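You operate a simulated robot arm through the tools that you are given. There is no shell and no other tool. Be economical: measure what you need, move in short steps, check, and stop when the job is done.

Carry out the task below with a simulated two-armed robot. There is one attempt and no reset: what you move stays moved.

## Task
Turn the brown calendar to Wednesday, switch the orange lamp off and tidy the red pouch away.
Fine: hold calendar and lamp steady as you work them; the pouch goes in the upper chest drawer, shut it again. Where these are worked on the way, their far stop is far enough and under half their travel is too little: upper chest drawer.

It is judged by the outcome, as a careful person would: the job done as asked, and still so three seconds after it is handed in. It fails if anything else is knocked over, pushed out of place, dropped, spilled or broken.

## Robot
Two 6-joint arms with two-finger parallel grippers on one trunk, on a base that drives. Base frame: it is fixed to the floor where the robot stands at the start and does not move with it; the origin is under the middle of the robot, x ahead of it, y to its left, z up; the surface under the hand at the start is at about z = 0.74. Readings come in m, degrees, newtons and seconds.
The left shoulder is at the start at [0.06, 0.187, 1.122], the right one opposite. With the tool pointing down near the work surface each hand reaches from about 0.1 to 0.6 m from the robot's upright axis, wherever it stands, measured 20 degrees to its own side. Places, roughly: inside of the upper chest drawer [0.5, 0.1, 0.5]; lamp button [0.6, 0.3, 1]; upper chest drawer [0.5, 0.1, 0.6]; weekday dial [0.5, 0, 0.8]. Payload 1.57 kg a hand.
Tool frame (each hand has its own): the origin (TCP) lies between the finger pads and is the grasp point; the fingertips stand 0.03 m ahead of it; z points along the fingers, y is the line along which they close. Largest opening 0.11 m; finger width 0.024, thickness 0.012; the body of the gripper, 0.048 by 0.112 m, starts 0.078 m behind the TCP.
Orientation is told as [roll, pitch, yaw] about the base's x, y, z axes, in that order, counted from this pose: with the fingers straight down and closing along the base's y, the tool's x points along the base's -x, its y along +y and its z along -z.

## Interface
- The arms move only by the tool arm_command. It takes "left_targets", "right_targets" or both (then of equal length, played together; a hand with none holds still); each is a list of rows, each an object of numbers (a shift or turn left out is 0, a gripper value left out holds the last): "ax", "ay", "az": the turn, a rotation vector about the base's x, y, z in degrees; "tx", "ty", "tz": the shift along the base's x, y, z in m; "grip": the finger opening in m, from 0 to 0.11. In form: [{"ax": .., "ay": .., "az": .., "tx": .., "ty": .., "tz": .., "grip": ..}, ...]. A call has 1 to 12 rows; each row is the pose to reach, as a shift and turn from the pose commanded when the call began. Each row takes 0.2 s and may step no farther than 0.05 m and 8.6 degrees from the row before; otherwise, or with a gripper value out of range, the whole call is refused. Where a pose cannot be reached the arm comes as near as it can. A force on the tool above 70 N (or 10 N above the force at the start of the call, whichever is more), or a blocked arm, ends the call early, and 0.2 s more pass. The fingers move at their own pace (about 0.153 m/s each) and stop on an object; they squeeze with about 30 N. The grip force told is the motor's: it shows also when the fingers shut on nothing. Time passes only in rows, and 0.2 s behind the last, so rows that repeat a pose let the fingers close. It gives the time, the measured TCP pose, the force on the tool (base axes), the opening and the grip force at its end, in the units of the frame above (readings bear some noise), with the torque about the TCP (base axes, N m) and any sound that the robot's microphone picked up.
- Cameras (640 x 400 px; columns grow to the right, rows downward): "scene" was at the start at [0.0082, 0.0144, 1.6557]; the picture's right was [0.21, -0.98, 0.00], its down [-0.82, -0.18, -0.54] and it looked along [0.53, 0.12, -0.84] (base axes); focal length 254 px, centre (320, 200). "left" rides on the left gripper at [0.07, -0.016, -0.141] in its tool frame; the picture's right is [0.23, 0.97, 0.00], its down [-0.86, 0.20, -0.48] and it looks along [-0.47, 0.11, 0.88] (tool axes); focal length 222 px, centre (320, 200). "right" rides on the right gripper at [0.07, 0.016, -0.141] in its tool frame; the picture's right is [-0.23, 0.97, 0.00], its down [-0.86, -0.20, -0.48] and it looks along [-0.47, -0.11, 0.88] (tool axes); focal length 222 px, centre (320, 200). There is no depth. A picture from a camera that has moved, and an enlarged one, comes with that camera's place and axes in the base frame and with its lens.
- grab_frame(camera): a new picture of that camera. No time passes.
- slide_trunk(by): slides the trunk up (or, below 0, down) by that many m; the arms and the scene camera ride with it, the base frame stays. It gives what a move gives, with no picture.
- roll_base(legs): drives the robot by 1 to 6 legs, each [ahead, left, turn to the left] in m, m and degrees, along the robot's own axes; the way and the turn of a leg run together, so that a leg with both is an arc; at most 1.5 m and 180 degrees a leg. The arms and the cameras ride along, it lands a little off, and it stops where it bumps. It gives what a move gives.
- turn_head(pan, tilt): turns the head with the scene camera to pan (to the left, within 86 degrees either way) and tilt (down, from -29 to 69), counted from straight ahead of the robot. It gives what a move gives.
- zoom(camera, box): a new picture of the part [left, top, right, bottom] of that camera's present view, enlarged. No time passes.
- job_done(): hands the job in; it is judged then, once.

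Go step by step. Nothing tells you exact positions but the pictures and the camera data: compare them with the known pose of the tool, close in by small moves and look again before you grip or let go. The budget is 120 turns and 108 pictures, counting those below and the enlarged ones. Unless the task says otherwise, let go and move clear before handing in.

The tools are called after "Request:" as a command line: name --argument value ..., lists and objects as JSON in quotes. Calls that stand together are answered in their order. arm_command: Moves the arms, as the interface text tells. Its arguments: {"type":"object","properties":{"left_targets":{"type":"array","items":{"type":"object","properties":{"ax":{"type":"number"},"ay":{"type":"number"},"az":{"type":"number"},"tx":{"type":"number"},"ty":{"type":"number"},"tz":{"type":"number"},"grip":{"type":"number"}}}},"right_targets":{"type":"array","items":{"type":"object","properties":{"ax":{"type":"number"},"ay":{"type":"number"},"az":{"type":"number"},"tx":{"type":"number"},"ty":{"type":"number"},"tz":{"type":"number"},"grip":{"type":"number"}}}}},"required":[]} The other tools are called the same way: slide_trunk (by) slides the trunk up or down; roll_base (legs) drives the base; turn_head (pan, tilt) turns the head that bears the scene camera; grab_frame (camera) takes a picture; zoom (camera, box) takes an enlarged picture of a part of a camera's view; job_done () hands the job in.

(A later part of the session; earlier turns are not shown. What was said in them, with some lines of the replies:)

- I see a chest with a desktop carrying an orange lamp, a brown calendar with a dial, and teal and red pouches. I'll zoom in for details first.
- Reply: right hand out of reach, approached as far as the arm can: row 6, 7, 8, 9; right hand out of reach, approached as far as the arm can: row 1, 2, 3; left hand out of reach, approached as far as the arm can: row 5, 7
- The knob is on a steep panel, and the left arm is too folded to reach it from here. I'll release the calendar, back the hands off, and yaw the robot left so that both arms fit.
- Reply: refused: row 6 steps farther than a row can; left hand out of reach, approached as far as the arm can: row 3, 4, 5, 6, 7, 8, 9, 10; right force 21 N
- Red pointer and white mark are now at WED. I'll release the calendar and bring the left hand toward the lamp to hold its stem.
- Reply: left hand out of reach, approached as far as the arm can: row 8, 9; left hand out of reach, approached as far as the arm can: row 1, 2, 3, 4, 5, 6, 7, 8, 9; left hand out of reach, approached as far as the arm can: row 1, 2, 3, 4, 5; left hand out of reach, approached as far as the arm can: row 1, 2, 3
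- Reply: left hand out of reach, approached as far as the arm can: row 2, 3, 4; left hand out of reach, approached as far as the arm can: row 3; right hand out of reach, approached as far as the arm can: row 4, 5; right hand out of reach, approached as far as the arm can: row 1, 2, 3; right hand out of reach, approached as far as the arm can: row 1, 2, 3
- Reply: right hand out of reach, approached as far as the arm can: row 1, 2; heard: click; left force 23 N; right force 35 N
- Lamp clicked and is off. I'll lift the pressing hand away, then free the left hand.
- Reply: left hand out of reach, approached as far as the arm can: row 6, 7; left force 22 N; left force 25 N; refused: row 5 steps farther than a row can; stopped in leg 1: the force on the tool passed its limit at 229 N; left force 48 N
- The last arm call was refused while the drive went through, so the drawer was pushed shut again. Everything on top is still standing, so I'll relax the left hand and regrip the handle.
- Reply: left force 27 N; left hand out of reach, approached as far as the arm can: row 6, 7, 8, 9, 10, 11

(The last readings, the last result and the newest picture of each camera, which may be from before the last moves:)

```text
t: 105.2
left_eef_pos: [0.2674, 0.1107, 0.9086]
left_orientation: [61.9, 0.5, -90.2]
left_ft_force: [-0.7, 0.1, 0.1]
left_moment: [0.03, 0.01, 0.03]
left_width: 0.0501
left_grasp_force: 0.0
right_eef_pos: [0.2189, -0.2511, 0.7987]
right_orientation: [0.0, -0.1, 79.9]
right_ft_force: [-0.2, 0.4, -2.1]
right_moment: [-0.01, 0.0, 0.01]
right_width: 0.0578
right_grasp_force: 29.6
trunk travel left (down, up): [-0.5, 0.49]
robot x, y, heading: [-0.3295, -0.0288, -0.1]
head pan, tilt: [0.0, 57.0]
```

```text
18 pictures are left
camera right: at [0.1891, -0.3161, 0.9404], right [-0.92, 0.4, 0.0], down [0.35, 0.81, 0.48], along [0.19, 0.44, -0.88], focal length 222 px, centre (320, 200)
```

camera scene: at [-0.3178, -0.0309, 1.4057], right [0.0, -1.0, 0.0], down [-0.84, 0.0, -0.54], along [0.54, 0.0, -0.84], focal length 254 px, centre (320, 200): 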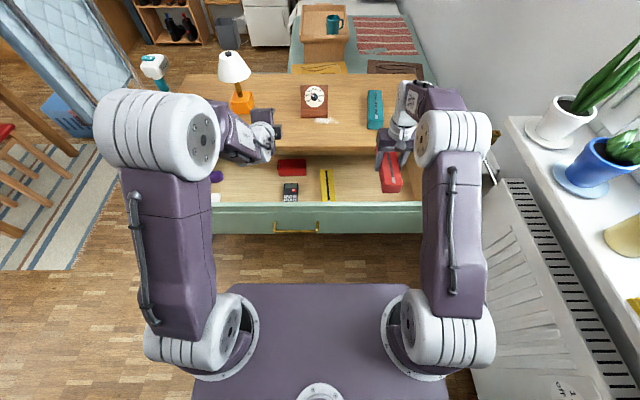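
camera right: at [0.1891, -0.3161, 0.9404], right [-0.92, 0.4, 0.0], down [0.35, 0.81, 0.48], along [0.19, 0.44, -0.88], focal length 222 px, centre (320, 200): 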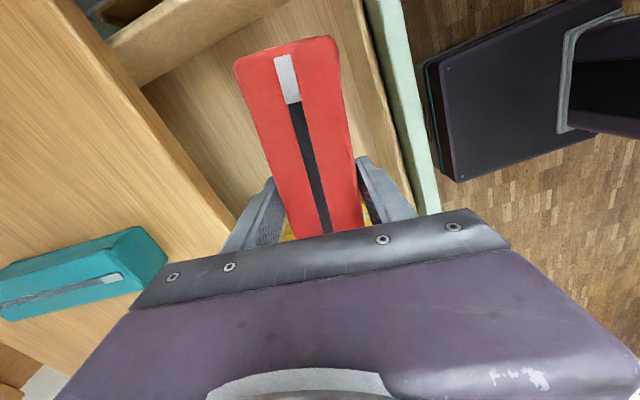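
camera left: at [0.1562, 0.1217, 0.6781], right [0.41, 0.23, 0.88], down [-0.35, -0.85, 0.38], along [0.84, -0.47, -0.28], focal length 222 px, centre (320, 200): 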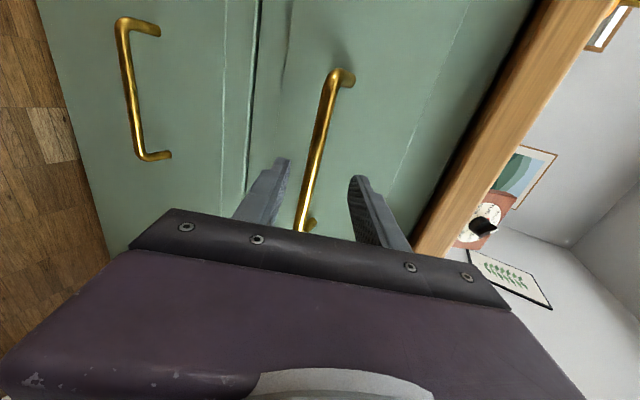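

Request:
arm_command --right_targets '[{"ty": -0.015, "tz": -0.045}, {"ty": -0.015, "tz": -0.09}, {"ty": -0.015, "tz": -0.135}, {"ty": -0.015, "tz": -0.175}, {"ty": -0.015, "tz": -0.2}]'

Request:
grab_frame --camera "right"

Request:
zoom --camera "scene" --box '[300, 100, 480, 240]'

```text
t: 106.4
left_eef_pos: [0.2685, 0.11, 0.908]
left_orientation: [61.8, 0.4, -90.2]
left_ft_force: [0.2, 0.0, -0.2]
left_moment: [0.02, -0.01, -0.01]
left_width: 0.0501
left_grasp_force: 0.0
right_eef_pos: [0.2184, -0.2662, 0.6002]
right_orientation: [-0.2, 0.0, 79.7]
right_ft_force: [0.4, -0.2, -0.6]
right_moment: [0.0, 0.01, 0.0]
right_width: 0.0579
right_grasp_force: 29.7
trunk travel left (down, up): [-0.5, 0.49]
robot x, y, heading: [-0.3308, -0.0322, -0.2]
head pan, tilt: [0.0, 57.0]
```

```text
17 pictures are left
camera right: at [0.1884, -0.3314, 0.7406], right [-0.92, 0.4, 0.0], down [0.35, 0.81, 0.48], along [0.19, 0.44, -0.88], focal length 222 px, centre (320, 200)
```

right: 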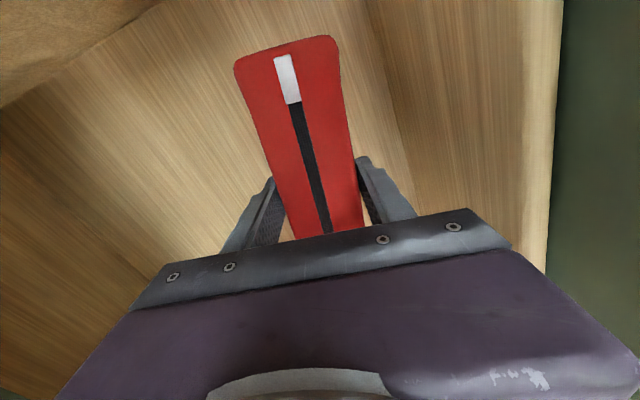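

```text
2.86 times, centred on (390, 170) of scene
camera zoom: at [-0.3178, -0.031, 1.4057], right [0.0, -1.0, 0.0], down [-0.84, 0.0, -0.54], along [0.54, 0.0, -0.84], focal length 727 px, centre (120, 286)
```

zoom: 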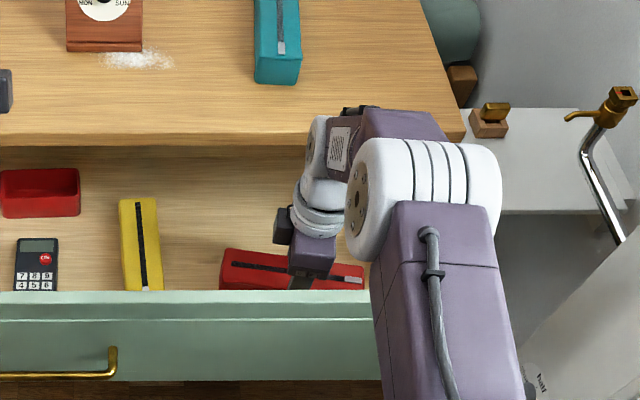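

Request:
arm_command --right_targets '[{"tz": -0.008}, {"tz": -0.016}, {"tz": -0.024}]'

```text
t: 107.2
left_eef_pos: [0.268, 0.1095, 0.9089]
left_orientation: [61.9, 0.3, -90.1]
left_ft_force: [-0.2, 0.1, -0.5]
left_moment: [-0.02, -0.01, -0.01]
left_width: 0.05
left_grasp_force: 0.0
right_eef_pos: [0.218, -0.2658, 0.5758]
right_orientation: [-0.1, 0.0, 79.8]
right_ft_force: [0.0, -0.3, -1.8]
right_moment: [-0.03, -0.01, 0.0]
right_width: 0.0577
right_grasp_force: 30.3
trunk travel left (down, up): [-0.5, 0.49]
robot x, y, heading: [-0.3293, -0.0285, -0.4]
head pan, tilt: [0.0, 57.0]
```

Request:
arm_command --right_targets '[{"tz": -0.006}, {"tz": -0.012}, {"tz": -0.018}, {"tz": -0.024}]'

Request:
grab_frame --camera "right"

```text
t: 108.2
left_eef_pos: [0.2658, 0.1114, 0.9102]
left_orientation: [62.1, 0.5, -90.1]
left_ft_force: [0.7, 0.1, -0.2]
left_moment: [0.01, -0.01, -0.02]
left_width: 0.0502
left_grasp_force: 0.0
right_eef_pos: [0.2259, -0.2655, 0.5632]
right_orientation: [-1.7, 0.0, 79.8]
right_ft_force: [2.6, 4.1, 43.8]
right_moment: [0.24, 1.64, -0.11]
right_width: 0.0576
right_grasp_force: 29.9
trunk travel left (down, up): [-0.5, 0.49]
robot x, y, heading: [-0.3239, -0.0311, -0.2]
head pan, tilt: [0.0, 57.0]
stopped in row 4 (right hand): the force on the tool passed its limit at 71 N (the readings are from after the stop); the commanded pose is now the measured one
```

```text
15 pictures are left
camera right: at [0.1934, -0.3303, 0.7034], right [-0.92, 0.4, -0.03], down [0.34, 0.81, 0.48], along [0.21, 0.43, -0.87], focal length 222 px, centre (320, 200)
```

right: 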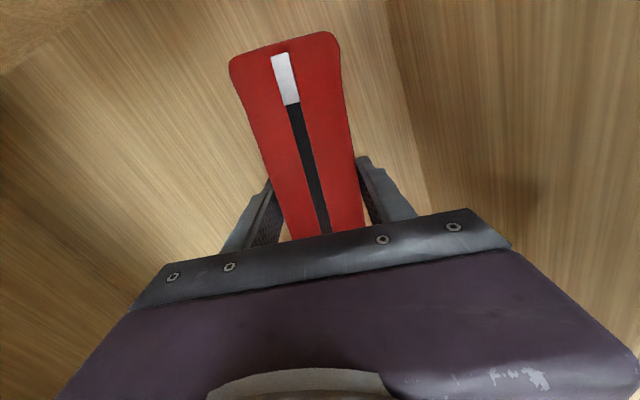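

Request:
arm_command --right_targets '[{"tz": 0.003}, {"tz": 0.004, "grip": 0.085}, {"tz": 0.004, "grip": 0.085}, {"tz": 0.03}, {"tz": 0.07}, {"tz": 0.115}, {"tz": 0.16}, {"tz": 0.205}, {"tz": 0.25}, {"tz": 0.295}, {"tz": 0.34}]'

Request:
grab_frame --camera "right"

```text
t: 110.6
left_eef_pos: [0.2679, 0.1101, 0.9091]
left_orientation: [62.1, 0.6, -90.1]
left_ft_force: [0.2, -0.1, -0.1]
left_moment: [0.03, 0.01, 0.01]
left_width: 0.0498
left_grasp_force: 0.0
right_eef_pos: [0.2217, -0.2689, 0.8963]
right_orientation: [-0.8, 0.0, 79.6]
right_ft_force: [0.0, 0.6, 0.2]
right_moment: [0.02, -0.02, 0.02]
right_width: 0.085
right_grasp_force: 0.0
trunk travel left (down, up): [-0.5, 0.49]
robot x, y, heading: [-0.3292, -0.0317, -0.6]
head pan, tilt: [0.0, 57.0]
```

```text
14 pictures are left
camera right: at [0.1907, -0.3343, 1.0381], right [-0.92, 0.4, -0.01], down [0.34, 0.81, 0.48], along [0.2, 0.44, -0.88], focal length 222 px, centre (320, 200)
```

right: 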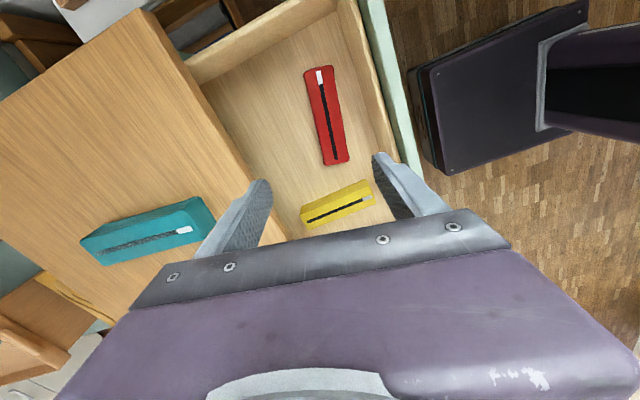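

Request:
roll_base --legs '[[-0.28, 0, 0]]'

```text
t: 112.6
left_eef_pos: [-0.0174, 0.1127, 0.9108]
left_orientation: [62.0, 0.5, -89.8]
left_ft_force: [-0.5, 0.5, -0.2]
left_moment: [-0.01, 0.01, 0.0]
left_width: 0.05
left_grasp_force: 0.1
right_eef_pos: [-0.0617, -0.2656, 0.8967]
right_orientation: [-0.8, 0.0, 79.9]
right_ft_force: [-0.1, 0.1, 0.2]
right_moment: [-0.02, -0.02, 0.0]
right_width: 0.0851
right_grasp_force: 0.1
trunk travel left (down, up): [-0.5, 0.49]
robot x, y, heading: [-0.6194, -0.0302, -0.1]
head pan, tilt: [0.0, 57.0]
```

Request:
arm_command --left_targets '[{"ty": -0.01, "tz": -0.04, "grip": 0.0}, {"ty": -0.02, "tz": -0.08}, {"ty": -0.03, "tz": -0.12}, {"ty": -0.04, "tz": -0.16}, {"ty": -0.05, "tz": -0.2}, {"ty": -0.058, "tz": -0.239}]'

Request:
grab_frame --camera "left"

```text
t: 114.0
left_eef_pos: [-0.0178, 0.0551, 0.6702]
left_orientation: [62.0, 0.5, -89.8]
left_ft_force: [0.2, -0.4, -0.3]
left_moment: [0.01, 0.0, 0.03]
left_width: 0.0001
left_grasp_force: 21.6
right_eef_pos: [-0.0619, -0.2663, 0.8971]
right_orientation: [-0.8, 0.1, 80.0]
right_ft_force: [0.2, -0.6, 0.8]
right_moment: [-0.02, 0.01, -0.06]
right_width: 0.0849
right_grasp_force: 0.0
trunk travel left (down, up): [-0.5, 0.49]
robot x, y, heading: [-0.6172, -0.0301, 0.0]
head pan, tilt: [0.0, 57.0]
```

```text
13 pictures are left
camera left: at [-0.1502, 0.1238, 0.7235], right [0.46, 0.22, 0.86], down [-0.33, -0.86, 0.39], along [0.83, -0.46, -0.32], focal length 222 px, centre (320, 200)
```

left: 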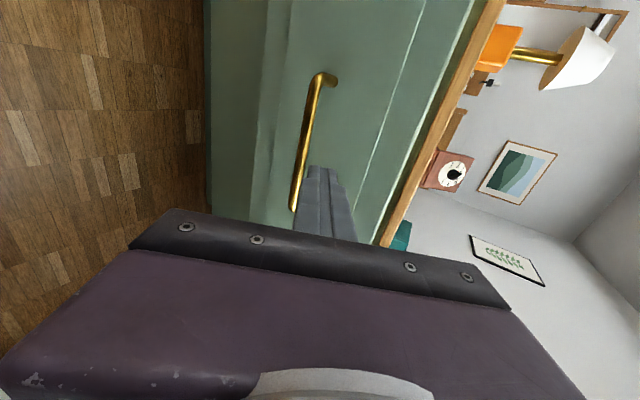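

Request:
roll_base --legs '[[0.15, 0, 0]]'

Request:
grab_frame --camera "left"

```text
t: 115.4
left_eef_pos: [0.1344, 0.0566, 0.6699]
left_orientation: [61.8, 0.4, -89.8]
left_ft_force: [-0.3, 0.7, 0.1]
left_moment: [0.02, 0.0, 0.01]
left_width: 0.0001
left_grasp_force: 21.5
right_eef_pos: [0.0919, -0.2656, 0.8955]
right_orientation: [-0.7, 0.0, 79.8]
right_ft_force: [1.4, -0.4, 0.3]
right_moment: [-0.01, 0.01, -0.03]
right_width: 0.0851
right_grasp_force: 0.0
trunk travel left (down, up): [-0.5, 0.49]
robot x, y, heading: [-0.4643, -0.0287, 0.1]
head pan, tilt: [0.0, 57.0]
```

```text
12 pictures are left
camera left: at [0.0025, 0.1242, 0.7234], right [0.46, 0.22, 0.86], down [-0.32, -0.86, 0.39], along [0.83, -0.46, -0.32], focal length 222 px, centre (320, 200)
```

left: 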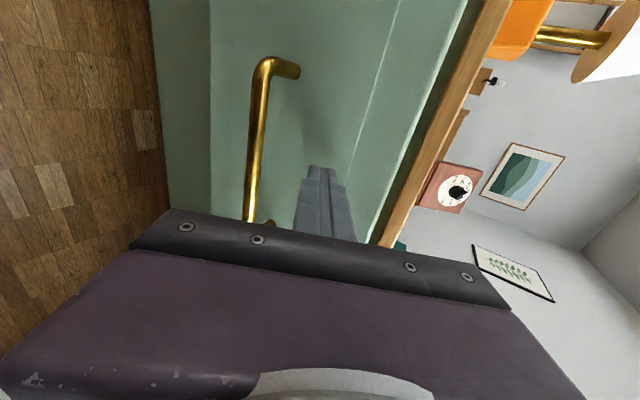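

Request:
roll_base --legs '[[0.13, 0, 0]]'

Request:
grab_frame --camera "scene"

```text
t: 116.7
left_eef_pos: [0.2657, 0.0547, 0.6706]
left_orientation: [61.9, 0.6, -89.9]
left_ft_force: [-0.5, -0.2, 0.1]
left_moment: [0.0, -0.01, 0.02]
left_width: 0.0002
left_grasp_force: 21.3
right_eef_pos: [0.2226, -0.2659, 0.8973]
right_orientation: [-0.8, 0.1, 80.0]
right_ft_force: [0.9, -0.3, -0.6]
right_moment: [-0.02, 0.03, 0.0]
right_width: 0.0851
right_grasp_force: 0.0
trunk travel left (down, up): [-0.5, 0.49]
robot x, y, heading: [-0.3304, -0.0274, -0.2]
head pan, tilt: [0.0, 57.0]
```

```text
11 pictures are left
camera scene: at [-0.3195, -0.0299, 1.4057], right [0.0, -1.0, 0.0], down [-0.84, 0.0, -0.54], along [0.54, 0.0, -0.84], focal length 254 px, centre (320, 200)
```

scene: 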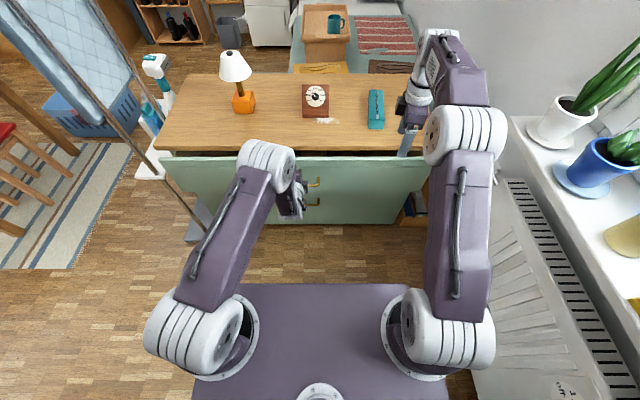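

Request:
arm_command --left_targets '[{"tx": 0.012}, {"tx": 0.024}, {"tx": 0.036}, {"tx": 0.046}, {"tx": 0.054}, {"tx": 0.06}]'

Request:
zoom --camera "scene" --box '[150, 100, 450, 240]'

```text
t: 118.1
left_eef_pos: [0.3251, 0.0551, 0.6705]
left_orientation: [62.0, 0.5, -89.9]
left_ft_force: [-0.6, 0.0, 0.4]
left_moment: [-0.01, 0.02, 0.0]
left_width: 0.0
left_grasp_force: 21.5
right_eef_pos: [0.2204, -0.2655, 0.8978]
right_orientation: [-0.8, -0.1, 79.9]
right_ft_force: [0.3, 0.4, -0.7]
right_moment: [0.01, -0.01, -0.01]
right_width: 0.085
right_grasp_force: 0.0
trunk travel left (down, up): [-0.5, 0.49]
robot x, y, heading: [-0.3272, -0.0308, 0.1]
head pan, tilt: [0.0, 57.0]
```

```text
2.13 times, centred on (300, 170) of scene
camera zoom: at [-0.3207, -0.03, 1.4057], right [0.0, -1.0, 0.0], down [-0.84, 0.0, -0.54], along [0.54, 0.0, -0.84], focal length 543 px, centre (363, 264)
```

zoom: 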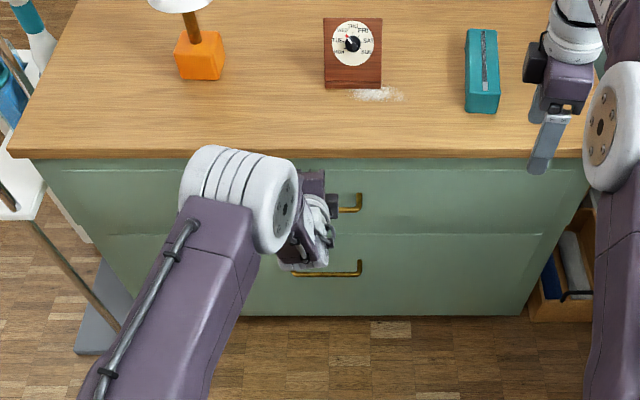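

Request:
arm_command --left_targets '[{"tx": 0.004}, {"tx": 0.008}, {"tx": 0.012}, {"tx": 0.016}]'

```text
t: 119.1
left_eef_pos: [0.3335, 0.0548, 0.6701]
left_orientation: [61.7, 0.6, -89.8]
left_ft_force: [-45.6, -0.8, 3.1]
left_moment: [-0.02, 0.1, -0.02]
left_width: 0.0
left_grasp_force: 21.1
right_eef_pos: [0.2155, -0.266, 0.9002]
right_orientation: [-1.1, 0.0, 79.9]
right_ft_force: [0.3, -0.2, 0.4]
right_moment: [0.04, 0.03, -0.03]
right_width: 0.0849
right_grasp_force: 0.0
trunk travel left (down, up): [-0.5, 0.49]
robot x, y, heading: [-0.3322, -0.0285, -0.2]
head pan, tilt: [0.0, 57.0]
```

Request:
arm_command --left_targets '[{"tx": -0.03}, {"tx": -0.06, "tz": 0.01}, {"tx": -0.09, "tz": 0.03}, {"tx": -0.11, "tz": 0.06}]'

Request:
roll_base --legs '[[-0.15, 0, 0]]'

Request:
grab_frame --camera "scene"

Request:
zoom --camera "scene" --box '[200, 20, 420, 180]'

Request:
grab_frame --camera "left"

```text
t: 120.1
left_eef_pos: [0.2282, 0.0556, 0.7323]
left_orientation: [62.0, 0.3, -89.9]
left_ft_force: [0.3, -1.2, 0.1]
left_moment: [-0.02, 0.0, -0.02]
left_width: 0.0
left_grasp_force: 21.5
right_eef_pos: [0.2199, -0.2681, 0.897]
right_orientation: [-0.7, 0.1, 79.9]
right_ft_force: [0.2, -0.4, -0.1]
right_moment: [-0.01, -0.01, 0.0]
right_width: 0.0851
right_grasp_force: 0.1
trunk travel left (down, up): [-0.5, 0.49]
robot x, y, heading: [-0.3276, -0.0287, -0.2]
head pan, tilt: [0.0, 57.0]
```

```text
t: 121.5
left_eef_pos: [0.0804, 0.0547, 0.7331]
left_orientation: [62.0, 0.5, -89.9]
left_ft_force: [0.2, -0.6, -0.4]
left_moment: [0.04, 0.06, -0.01]
left_width: 0.0003
left_grasp_force: 21.1
right_eef_pos: [0.071, -0.266, 0.8971]
right_orientation: [-0.9, 0.0, 79.8]
right_ft_force: [-1.4, -0.2, 1.1]
right_moment: [0.02, -0.02, -0.04]
right_width: 0.085
right_grasp_force: 0.0
trunk travel left (down, up): [-0.5, 0.49]
robot x, y, heading: [-0.4796, -0.0313, -0.0]
head pan, tilt: [0.0, 57.0]
```

```text
9 pictures are left
camera scene: at [-0.4712, -0.0298, 1.4057], right [0.0, -1.0, 0.0], down [-0.84, 0.0, -0.55], along [0.55, 0.0, -0.84], focal length 254 px, centre (320, 200)
```

scene: 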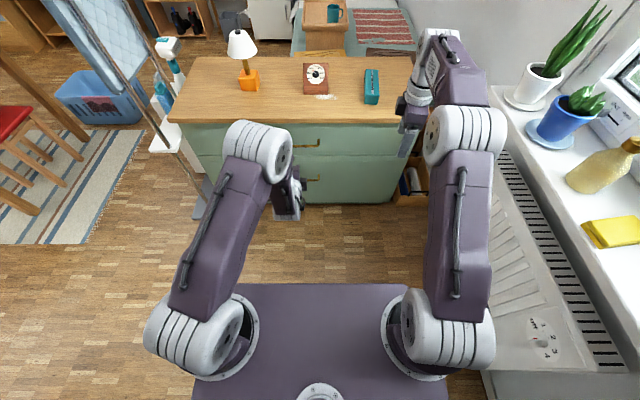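

```text
2.50 times, centred on (310, 100) of scene
camera zoom: at [-0.4712, -0.0298, 1.4057], right [0.0, -1.0, 0.0], down [-0.84, 0.0, -0.55], along [0.55, 0.0, -0.84], focal length 636 px, centre (345, 450)
```

zoom: 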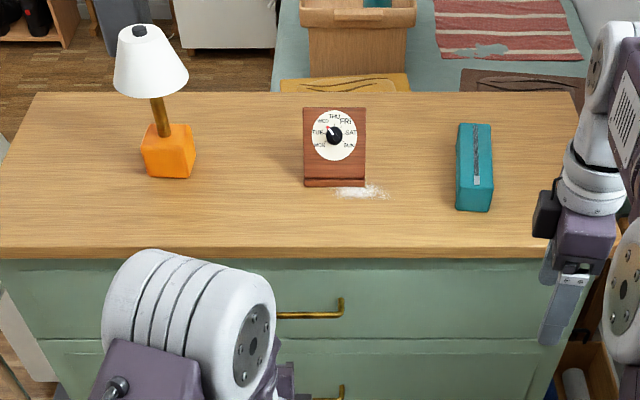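

```text
7 pictures are left
camera left: at [-0.0513, 0.1247, 0.7854], right [0.46, 0.22, 0.86], down [-0.33, -0.86, 0.39], along [0.83, -0.46, -0.32], focal length 222 px, centre (320, 200)
```

left: 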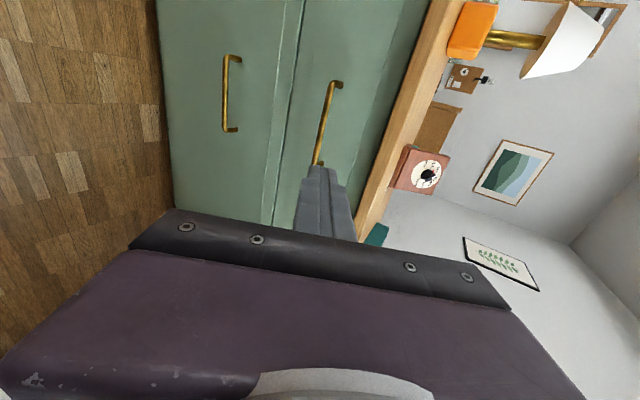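

Request:
zoom --camera "scene" --box '[298, 56, 334, 86]'

Request:
zoom --camera "left" --box '[210, 20, 430, 180]'

```text
13.33 times, centred on (316, 71) of scene
camera zoom: at [-0.4712, -0.0298, 1.4057], right [0.0, -1.0, 0.0], down [-0.84, 0.0, -0.55], along [0.55, 0.0, -0.84], focal length 3394 px, centre (373, 1920)
```

zoom: 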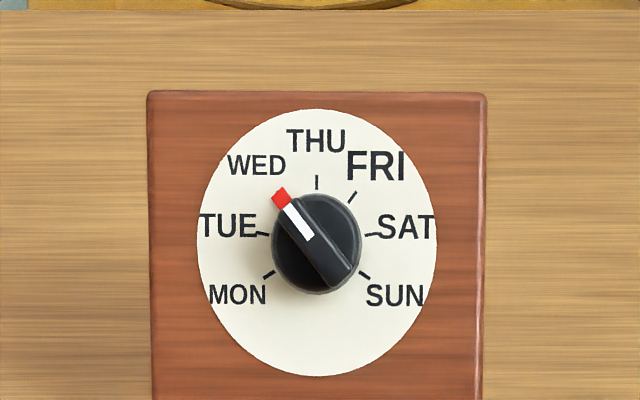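

```text
2.50 times, centred on (320, 100) of left
camera zoom: at [-0.0513, 0.1247, 0.7854], right [0.46, 0.22, 0.86], down [-0.33, -0.86, 0.39], along [0.83, -0.46, -0.32], focal length 555 px, centre (320, 450)
```

zoom: 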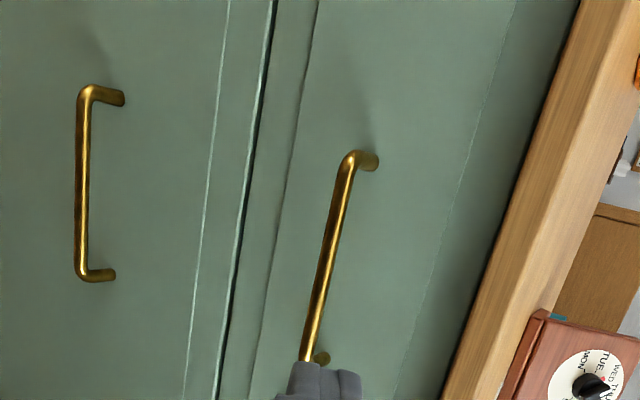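

The calendar shows WED, the lamp is off, the upper drawer is flush with the red pouch inside, and both hands are clear. I'm handing the job in.

Request:
job_done

```text
The job is handed in.
```

The calendar is turned to Wednesday, the orange lamp is off, and the red pouch is in the upper chest drawer, which is shut again. I held the calendar by its panel and the lamp by its stem while working them.

The drawer took two goes. On the first, a mistaken drive pushed it shut hard (the drive cut out at 229 N) before the pouch was in. I saw nothing moved or knocked over afterwards, and I reopened it to put the pouch away.
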